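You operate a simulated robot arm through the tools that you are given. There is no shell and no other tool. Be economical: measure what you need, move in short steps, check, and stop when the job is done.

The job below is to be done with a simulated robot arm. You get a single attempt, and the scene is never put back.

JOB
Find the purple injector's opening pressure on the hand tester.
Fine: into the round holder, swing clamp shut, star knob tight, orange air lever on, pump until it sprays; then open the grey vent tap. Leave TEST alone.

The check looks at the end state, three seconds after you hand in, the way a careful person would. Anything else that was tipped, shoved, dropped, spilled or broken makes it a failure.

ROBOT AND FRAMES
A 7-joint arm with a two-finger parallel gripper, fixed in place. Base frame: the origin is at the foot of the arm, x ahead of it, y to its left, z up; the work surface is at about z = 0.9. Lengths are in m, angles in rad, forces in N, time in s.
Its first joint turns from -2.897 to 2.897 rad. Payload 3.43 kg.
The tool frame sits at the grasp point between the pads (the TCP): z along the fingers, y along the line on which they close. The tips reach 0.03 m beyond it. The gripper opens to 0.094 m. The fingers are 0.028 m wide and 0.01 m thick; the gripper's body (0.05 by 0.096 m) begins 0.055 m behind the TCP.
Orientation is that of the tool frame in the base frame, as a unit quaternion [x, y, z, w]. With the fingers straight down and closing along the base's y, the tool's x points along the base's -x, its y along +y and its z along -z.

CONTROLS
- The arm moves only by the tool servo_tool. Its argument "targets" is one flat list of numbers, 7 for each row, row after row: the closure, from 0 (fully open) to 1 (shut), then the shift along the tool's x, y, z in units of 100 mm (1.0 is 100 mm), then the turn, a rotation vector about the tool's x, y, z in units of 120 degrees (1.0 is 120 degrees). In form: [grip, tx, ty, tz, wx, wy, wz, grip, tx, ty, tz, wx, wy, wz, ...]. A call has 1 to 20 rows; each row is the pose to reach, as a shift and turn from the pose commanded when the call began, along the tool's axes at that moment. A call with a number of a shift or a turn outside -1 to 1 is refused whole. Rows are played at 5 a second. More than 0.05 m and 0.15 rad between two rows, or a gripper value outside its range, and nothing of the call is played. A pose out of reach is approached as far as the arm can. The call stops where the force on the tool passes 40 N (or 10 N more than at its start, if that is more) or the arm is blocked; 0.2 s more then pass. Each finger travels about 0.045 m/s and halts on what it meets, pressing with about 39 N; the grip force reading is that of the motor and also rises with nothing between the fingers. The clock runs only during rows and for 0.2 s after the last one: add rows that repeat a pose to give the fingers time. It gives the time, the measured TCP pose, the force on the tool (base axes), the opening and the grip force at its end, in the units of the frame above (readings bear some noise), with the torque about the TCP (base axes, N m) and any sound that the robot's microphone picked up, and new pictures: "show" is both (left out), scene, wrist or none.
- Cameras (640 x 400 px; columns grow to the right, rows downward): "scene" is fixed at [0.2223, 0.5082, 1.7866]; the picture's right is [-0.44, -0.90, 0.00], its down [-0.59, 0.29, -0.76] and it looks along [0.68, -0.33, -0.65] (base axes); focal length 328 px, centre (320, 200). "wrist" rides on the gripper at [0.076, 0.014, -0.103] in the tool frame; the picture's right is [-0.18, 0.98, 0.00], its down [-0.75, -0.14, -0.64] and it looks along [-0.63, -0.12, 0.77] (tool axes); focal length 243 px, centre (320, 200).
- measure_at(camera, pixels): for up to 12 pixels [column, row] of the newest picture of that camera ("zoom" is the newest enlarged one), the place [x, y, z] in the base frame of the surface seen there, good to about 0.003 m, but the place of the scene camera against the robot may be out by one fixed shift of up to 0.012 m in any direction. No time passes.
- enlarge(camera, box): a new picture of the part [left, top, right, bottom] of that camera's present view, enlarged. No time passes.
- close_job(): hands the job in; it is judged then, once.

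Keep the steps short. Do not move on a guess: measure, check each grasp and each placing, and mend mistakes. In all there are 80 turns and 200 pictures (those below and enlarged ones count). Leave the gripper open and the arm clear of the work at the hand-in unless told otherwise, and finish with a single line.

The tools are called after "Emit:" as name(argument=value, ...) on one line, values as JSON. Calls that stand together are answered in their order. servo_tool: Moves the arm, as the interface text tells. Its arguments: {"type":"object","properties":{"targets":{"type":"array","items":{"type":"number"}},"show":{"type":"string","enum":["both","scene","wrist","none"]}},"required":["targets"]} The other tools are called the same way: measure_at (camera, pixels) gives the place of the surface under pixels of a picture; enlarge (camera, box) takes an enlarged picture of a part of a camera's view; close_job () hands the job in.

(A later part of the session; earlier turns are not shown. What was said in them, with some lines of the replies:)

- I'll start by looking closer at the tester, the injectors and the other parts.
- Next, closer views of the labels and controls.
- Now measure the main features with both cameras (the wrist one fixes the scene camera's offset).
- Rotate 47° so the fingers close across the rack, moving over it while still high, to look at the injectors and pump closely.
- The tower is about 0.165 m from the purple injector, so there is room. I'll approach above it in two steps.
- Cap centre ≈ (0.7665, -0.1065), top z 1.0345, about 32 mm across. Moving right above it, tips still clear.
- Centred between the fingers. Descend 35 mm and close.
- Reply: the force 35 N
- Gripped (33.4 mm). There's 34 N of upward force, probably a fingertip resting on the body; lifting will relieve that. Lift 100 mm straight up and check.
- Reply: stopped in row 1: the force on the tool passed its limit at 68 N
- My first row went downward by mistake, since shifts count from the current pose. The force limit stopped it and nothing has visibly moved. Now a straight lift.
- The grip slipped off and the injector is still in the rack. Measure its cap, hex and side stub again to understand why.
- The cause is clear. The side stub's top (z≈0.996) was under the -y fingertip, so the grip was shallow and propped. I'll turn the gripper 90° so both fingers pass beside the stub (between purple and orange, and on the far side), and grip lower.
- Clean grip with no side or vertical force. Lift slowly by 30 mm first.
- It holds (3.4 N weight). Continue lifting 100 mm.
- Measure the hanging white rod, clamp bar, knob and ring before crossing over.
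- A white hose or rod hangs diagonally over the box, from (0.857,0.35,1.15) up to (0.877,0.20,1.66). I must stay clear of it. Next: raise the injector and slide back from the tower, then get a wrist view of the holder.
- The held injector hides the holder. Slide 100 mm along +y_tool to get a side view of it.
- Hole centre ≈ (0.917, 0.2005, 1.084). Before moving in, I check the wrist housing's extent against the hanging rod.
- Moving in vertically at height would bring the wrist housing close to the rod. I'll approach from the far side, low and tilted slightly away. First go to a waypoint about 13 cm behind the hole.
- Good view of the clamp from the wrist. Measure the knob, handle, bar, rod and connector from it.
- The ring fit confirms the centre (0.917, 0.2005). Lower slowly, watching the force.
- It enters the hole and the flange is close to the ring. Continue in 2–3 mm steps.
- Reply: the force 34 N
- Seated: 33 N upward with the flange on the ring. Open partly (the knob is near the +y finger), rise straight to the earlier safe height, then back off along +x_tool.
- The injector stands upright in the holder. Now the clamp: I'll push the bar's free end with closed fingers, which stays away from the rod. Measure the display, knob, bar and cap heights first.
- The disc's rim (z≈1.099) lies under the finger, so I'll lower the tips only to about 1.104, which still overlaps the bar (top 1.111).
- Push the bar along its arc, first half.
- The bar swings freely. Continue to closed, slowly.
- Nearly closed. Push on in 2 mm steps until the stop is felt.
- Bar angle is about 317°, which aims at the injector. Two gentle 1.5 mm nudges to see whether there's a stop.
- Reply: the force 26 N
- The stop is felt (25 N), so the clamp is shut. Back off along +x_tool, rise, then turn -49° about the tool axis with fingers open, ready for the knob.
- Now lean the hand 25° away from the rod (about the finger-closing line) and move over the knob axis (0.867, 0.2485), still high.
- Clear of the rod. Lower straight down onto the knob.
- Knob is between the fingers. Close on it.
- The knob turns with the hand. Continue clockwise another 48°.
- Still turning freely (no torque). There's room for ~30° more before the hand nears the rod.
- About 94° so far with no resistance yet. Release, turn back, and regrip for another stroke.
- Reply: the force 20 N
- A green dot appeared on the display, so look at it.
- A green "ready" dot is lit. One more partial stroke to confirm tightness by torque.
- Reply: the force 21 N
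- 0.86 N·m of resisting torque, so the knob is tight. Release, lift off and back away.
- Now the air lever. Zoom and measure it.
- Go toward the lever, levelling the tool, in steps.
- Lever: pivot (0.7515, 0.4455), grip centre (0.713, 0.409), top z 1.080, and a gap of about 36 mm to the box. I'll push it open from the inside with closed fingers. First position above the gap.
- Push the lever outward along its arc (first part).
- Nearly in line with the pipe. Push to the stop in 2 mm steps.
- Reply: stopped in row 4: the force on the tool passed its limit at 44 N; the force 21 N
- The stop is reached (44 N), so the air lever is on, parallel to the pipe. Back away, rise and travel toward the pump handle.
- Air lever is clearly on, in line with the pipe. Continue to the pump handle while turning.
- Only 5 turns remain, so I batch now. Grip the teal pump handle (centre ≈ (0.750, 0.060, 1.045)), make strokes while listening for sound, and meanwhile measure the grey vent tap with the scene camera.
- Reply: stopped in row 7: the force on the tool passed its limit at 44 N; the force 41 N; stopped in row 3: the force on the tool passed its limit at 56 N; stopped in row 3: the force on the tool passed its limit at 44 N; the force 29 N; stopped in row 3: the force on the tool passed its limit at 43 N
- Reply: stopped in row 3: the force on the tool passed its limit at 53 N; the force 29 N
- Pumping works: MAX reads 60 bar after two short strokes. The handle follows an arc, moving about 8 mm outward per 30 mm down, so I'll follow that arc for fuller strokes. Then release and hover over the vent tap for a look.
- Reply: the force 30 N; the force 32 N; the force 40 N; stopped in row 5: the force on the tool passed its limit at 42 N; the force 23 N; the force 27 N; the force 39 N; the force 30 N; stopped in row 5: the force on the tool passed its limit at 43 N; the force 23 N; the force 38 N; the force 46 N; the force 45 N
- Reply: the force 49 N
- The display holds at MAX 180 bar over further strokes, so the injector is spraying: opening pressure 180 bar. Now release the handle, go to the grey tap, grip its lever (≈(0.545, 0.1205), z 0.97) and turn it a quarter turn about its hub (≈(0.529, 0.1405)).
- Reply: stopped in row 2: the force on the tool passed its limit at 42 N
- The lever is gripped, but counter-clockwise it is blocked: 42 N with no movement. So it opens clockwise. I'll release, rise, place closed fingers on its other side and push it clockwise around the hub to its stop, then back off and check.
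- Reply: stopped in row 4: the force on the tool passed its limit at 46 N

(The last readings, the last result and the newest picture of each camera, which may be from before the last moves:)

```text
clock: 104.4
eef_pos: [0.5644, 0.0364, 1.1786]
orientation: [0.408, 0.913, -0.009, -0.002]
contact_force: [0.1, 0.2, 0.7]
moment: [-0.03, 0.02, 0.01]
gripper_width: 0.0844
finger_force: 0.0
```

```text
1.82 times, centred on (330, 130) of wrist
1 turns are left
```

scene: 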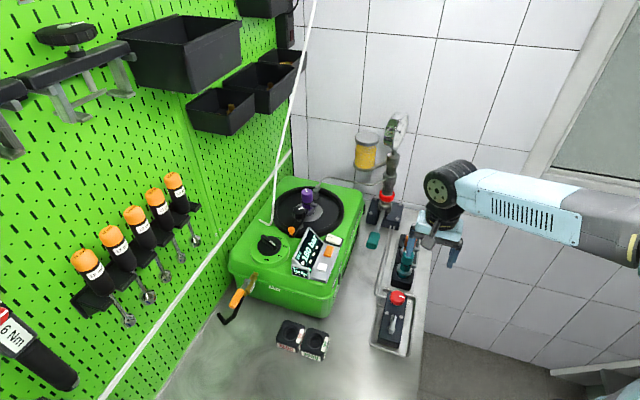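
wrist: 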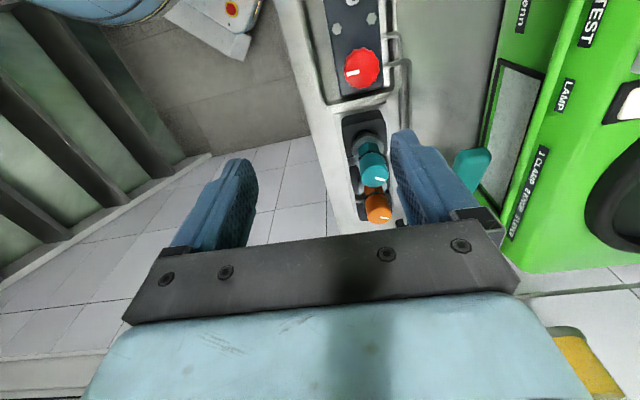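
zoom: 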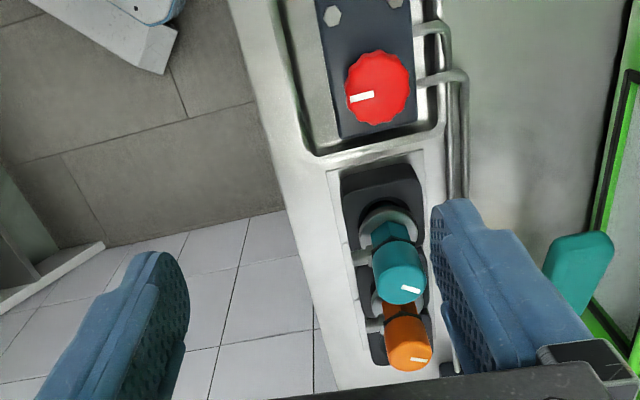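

Last turn. Correcting for parallax, the tap's hub is at about (0.538, 0.128), the middle of the lever. My earlier push had no leverage, but in the gripped attempt the lever did turn with the hand counter-clockwise. I'll grip it centred on the hub, turn it a pure quarter turn counter-clockwise, release, retreat with the gripper open, and hand in.

Emit:
servo_tool(targets=[0.3, 0.3, 0.15, 0.1, 0, 0, 0, 0.3, 0.6, 0.3, 0.3, 0, 0, 0, 0.3, 0.858, 0.45, 0.5, 0, 0, 0, 0.3, 0.858, 0.45, 0.95, 0, 0, 0, 0.3, 0.858, 0.45, 0.95, 0, 0, 0], show="none")

Emit:
servo_tool(targets=[0.3, 0, 0, 0.4, 0, 0, 0, 0.3, 0, 0, 0.8, 0, 0, 0, 0.3, 0, 0, 0.966, 0, 0, 0, 0.3, 0, 0, 0.966, 0, 0, 0, 1, 0, 0, 0.966, 0, 0, 0, 1, 0, 0, 0.966, 0, 0, 0, 1, 0, 0, 0.966, 0, 0, 0, 1, 0, 0, 0.966, 0, 0, 0, 1, 0, 0, 0.966, 0, 0, 0], show="none")

Emit:
servo_tool(targets=[1, 0, 0, 0, 0, 0, -0.0556, 1, 0, 0, 0, 0, 0, -0.1112, 1, 0, 0, 0, 0, 0, -0.1667], show="none")

Emit:
servo_tool(targets=[1, 0, 0, 0, 0, 0, -0.0556, 1, 0, 0, 0, 0, 0, -0.1112, 1, 0, 0, 0, 0, 0, -0.1667], show="none")

Emit:
servo_tool(targets=[1, 0, 0, 0, 0, 0, -0.0556, 1, 0, 0, 0, 0, 0, -0.1112, 1, 0, 0, 0, 0, 0, -0.1667], show="none")

Emit:
servo_tool(targets=[1, 0, 0, 0, 0, 0, -0.0556, 1, 0, 0, 0, 0, 0, -0.1112, 1, 0, 0, 0, 0, 0, -0.1667], show="none")

Emit:
servo_tool(targets=[1, 0, 0, 0, 0, 0, -0.0556, 1, 0, 0, 0, 0, 0, -0.1112, 1, 0, 0, 0, 0, 0, -0.1667], show="none")

Emit:
servo_tool(targets=[0.6, 0, 0, 0, 0, 0, 0, 0.3, 0, 0, 0, 0, 0, 0, 0.3, 0, 0, 0, 0, 0, 0, 0.3, 0, 0, 0, 0, 0, 0, 0.3, 0, 0, -0.3, 0, 0, 0, 0.3, 0, 0, -0.65, 0, 0, 0, 0.1, 0, 0, -1.0, 0, 0, 0], show="none")

Emit:
servo_tool(targets=[0.1, 0, 0, -0.35, 0, 0, 0, 0, 0, 0, -0.7, 0, 0, 0, 0, 0, 0, -1.0, 0, 0, 0, 0, 0, 0, -1.0, 0, 0, 0], show="scene")

Emit:
close_job()

```text
clock: 105.6
eef_pos: [0.5378, 0.1294, 1.0816]
orientation: [0.409, 0.913, -0.008, -0.002]
contact_force: [-0.3, -0.6, -0.3]
moment: [-0.01, -0.02, 0.01]
gripper_width: 0.066
finger_force: 0.0
```

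```text
clock: 107.6
eef_pos: [0.5374, 0.1274, 0.9865]
orientation: [0.408, 0.913, -0.009, -0.002]
contact_force: [-0.5, -0.8, -2.9]
moment: [0.36, -0.59, 1.06]
gripper_width: 0.0139
finger_force: 45.2
```

```text
clock: 108.4
eef_pos: [0.537, 0.129, 0.9873]
orientation: [0.243, 0.97, -0.008, -0.003]
contact_force: [-1.9, 4.9, -0.9]
moment: [0.19, -1.36, -0.01]
gripper_width: 0.0132
finger_force: 45.0
```

```text
clock: 109.2
eef_pos: [0.5382, 0.1284, 0.986]
orientation: [0.07, 0.997, -0.008, -0.006]
contact_force: [-0.2, 14.8, 1.5]
moment: [0.92, -1.25, -0.01]
gripper_width: 0.013
finger_force: 45.8
```

```text
clock: 110.0
eef_pos: [0.5383, 0.1296, 0.9865]
orientation: [-0.105, 0.994, -0.007, -0.006]
contact_force: [1.4, 31.3, 3.9]
moment: [1.66, -1.18, -0.1]
gripper_width: 0.013
finger_force: 45.2
```

```text
clock: 110.8
eef_pos: [0.5376, 0.1294, 0.9855]
orientation: [-0.241, 0.97, -0.005, -0.006]
contact_force: [-0.8, 12.4, -10.3]
moment: [0.95, -0.17, -0.01]
gripper_width: 0.0131
finger_force: 44.8
stopped in row 3: the force on the tool passed its limit at 41 N (the readings are from after the stop); the commanded pose is now the measured one
```

```text
clock: 111.6
eef_pos: [0.5376, 0.1301, 0.9856]
orientation: [-0.407, 0.913, -0.004, -0.008]
contact_force: [-9.3, 29.9, -16.0]
moment: [0.91, 0.38, -1.51]
gripper_width: 0.0135
finger_force: 44.9
```

```text
clock: 113.2
eef_pos: [0.5394, 0.1294, 1.0872]
orientation: [-0.407, 0.913, -0.004, -0.008]
contact_force: [0.7, -0.5, 0.5]
moment: [0.0, 0.04, 0.01]
gripper_width: 0.0843
finger_force: 0.1
```

```text
clock: 114.2
eef_pos: [0.5398, 0.1312, 1.1866]
orientation: [-0.406, 0.914, -0.004, -0.007]
contact_force: [-0.5, 0.0, -0.5]
moment: [0.0, 0.0, -0.01]
gripper_width: 0.0941
finger_force: 0.0
```

scene: 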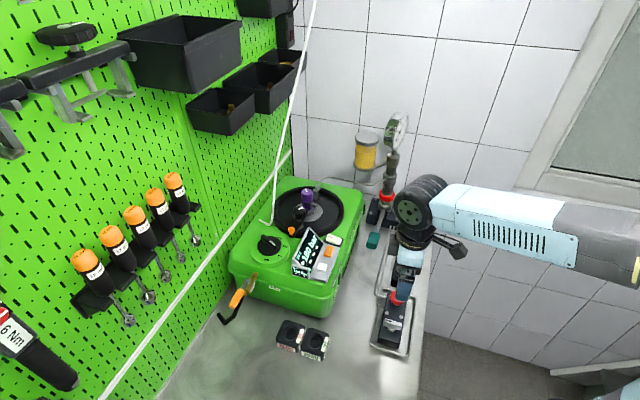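

```text
The job is handed in.
```

The purple injector's opening pressure is 180 bar (MAX, steady over the last strokes; spray inferred from that, not seen or heard); it is clamped and tight with the air on and TEST untouched, and the vent tap was turned about 95° counter-clockwise until it resisted, but I had no turns left to confirm by eye that it is open.
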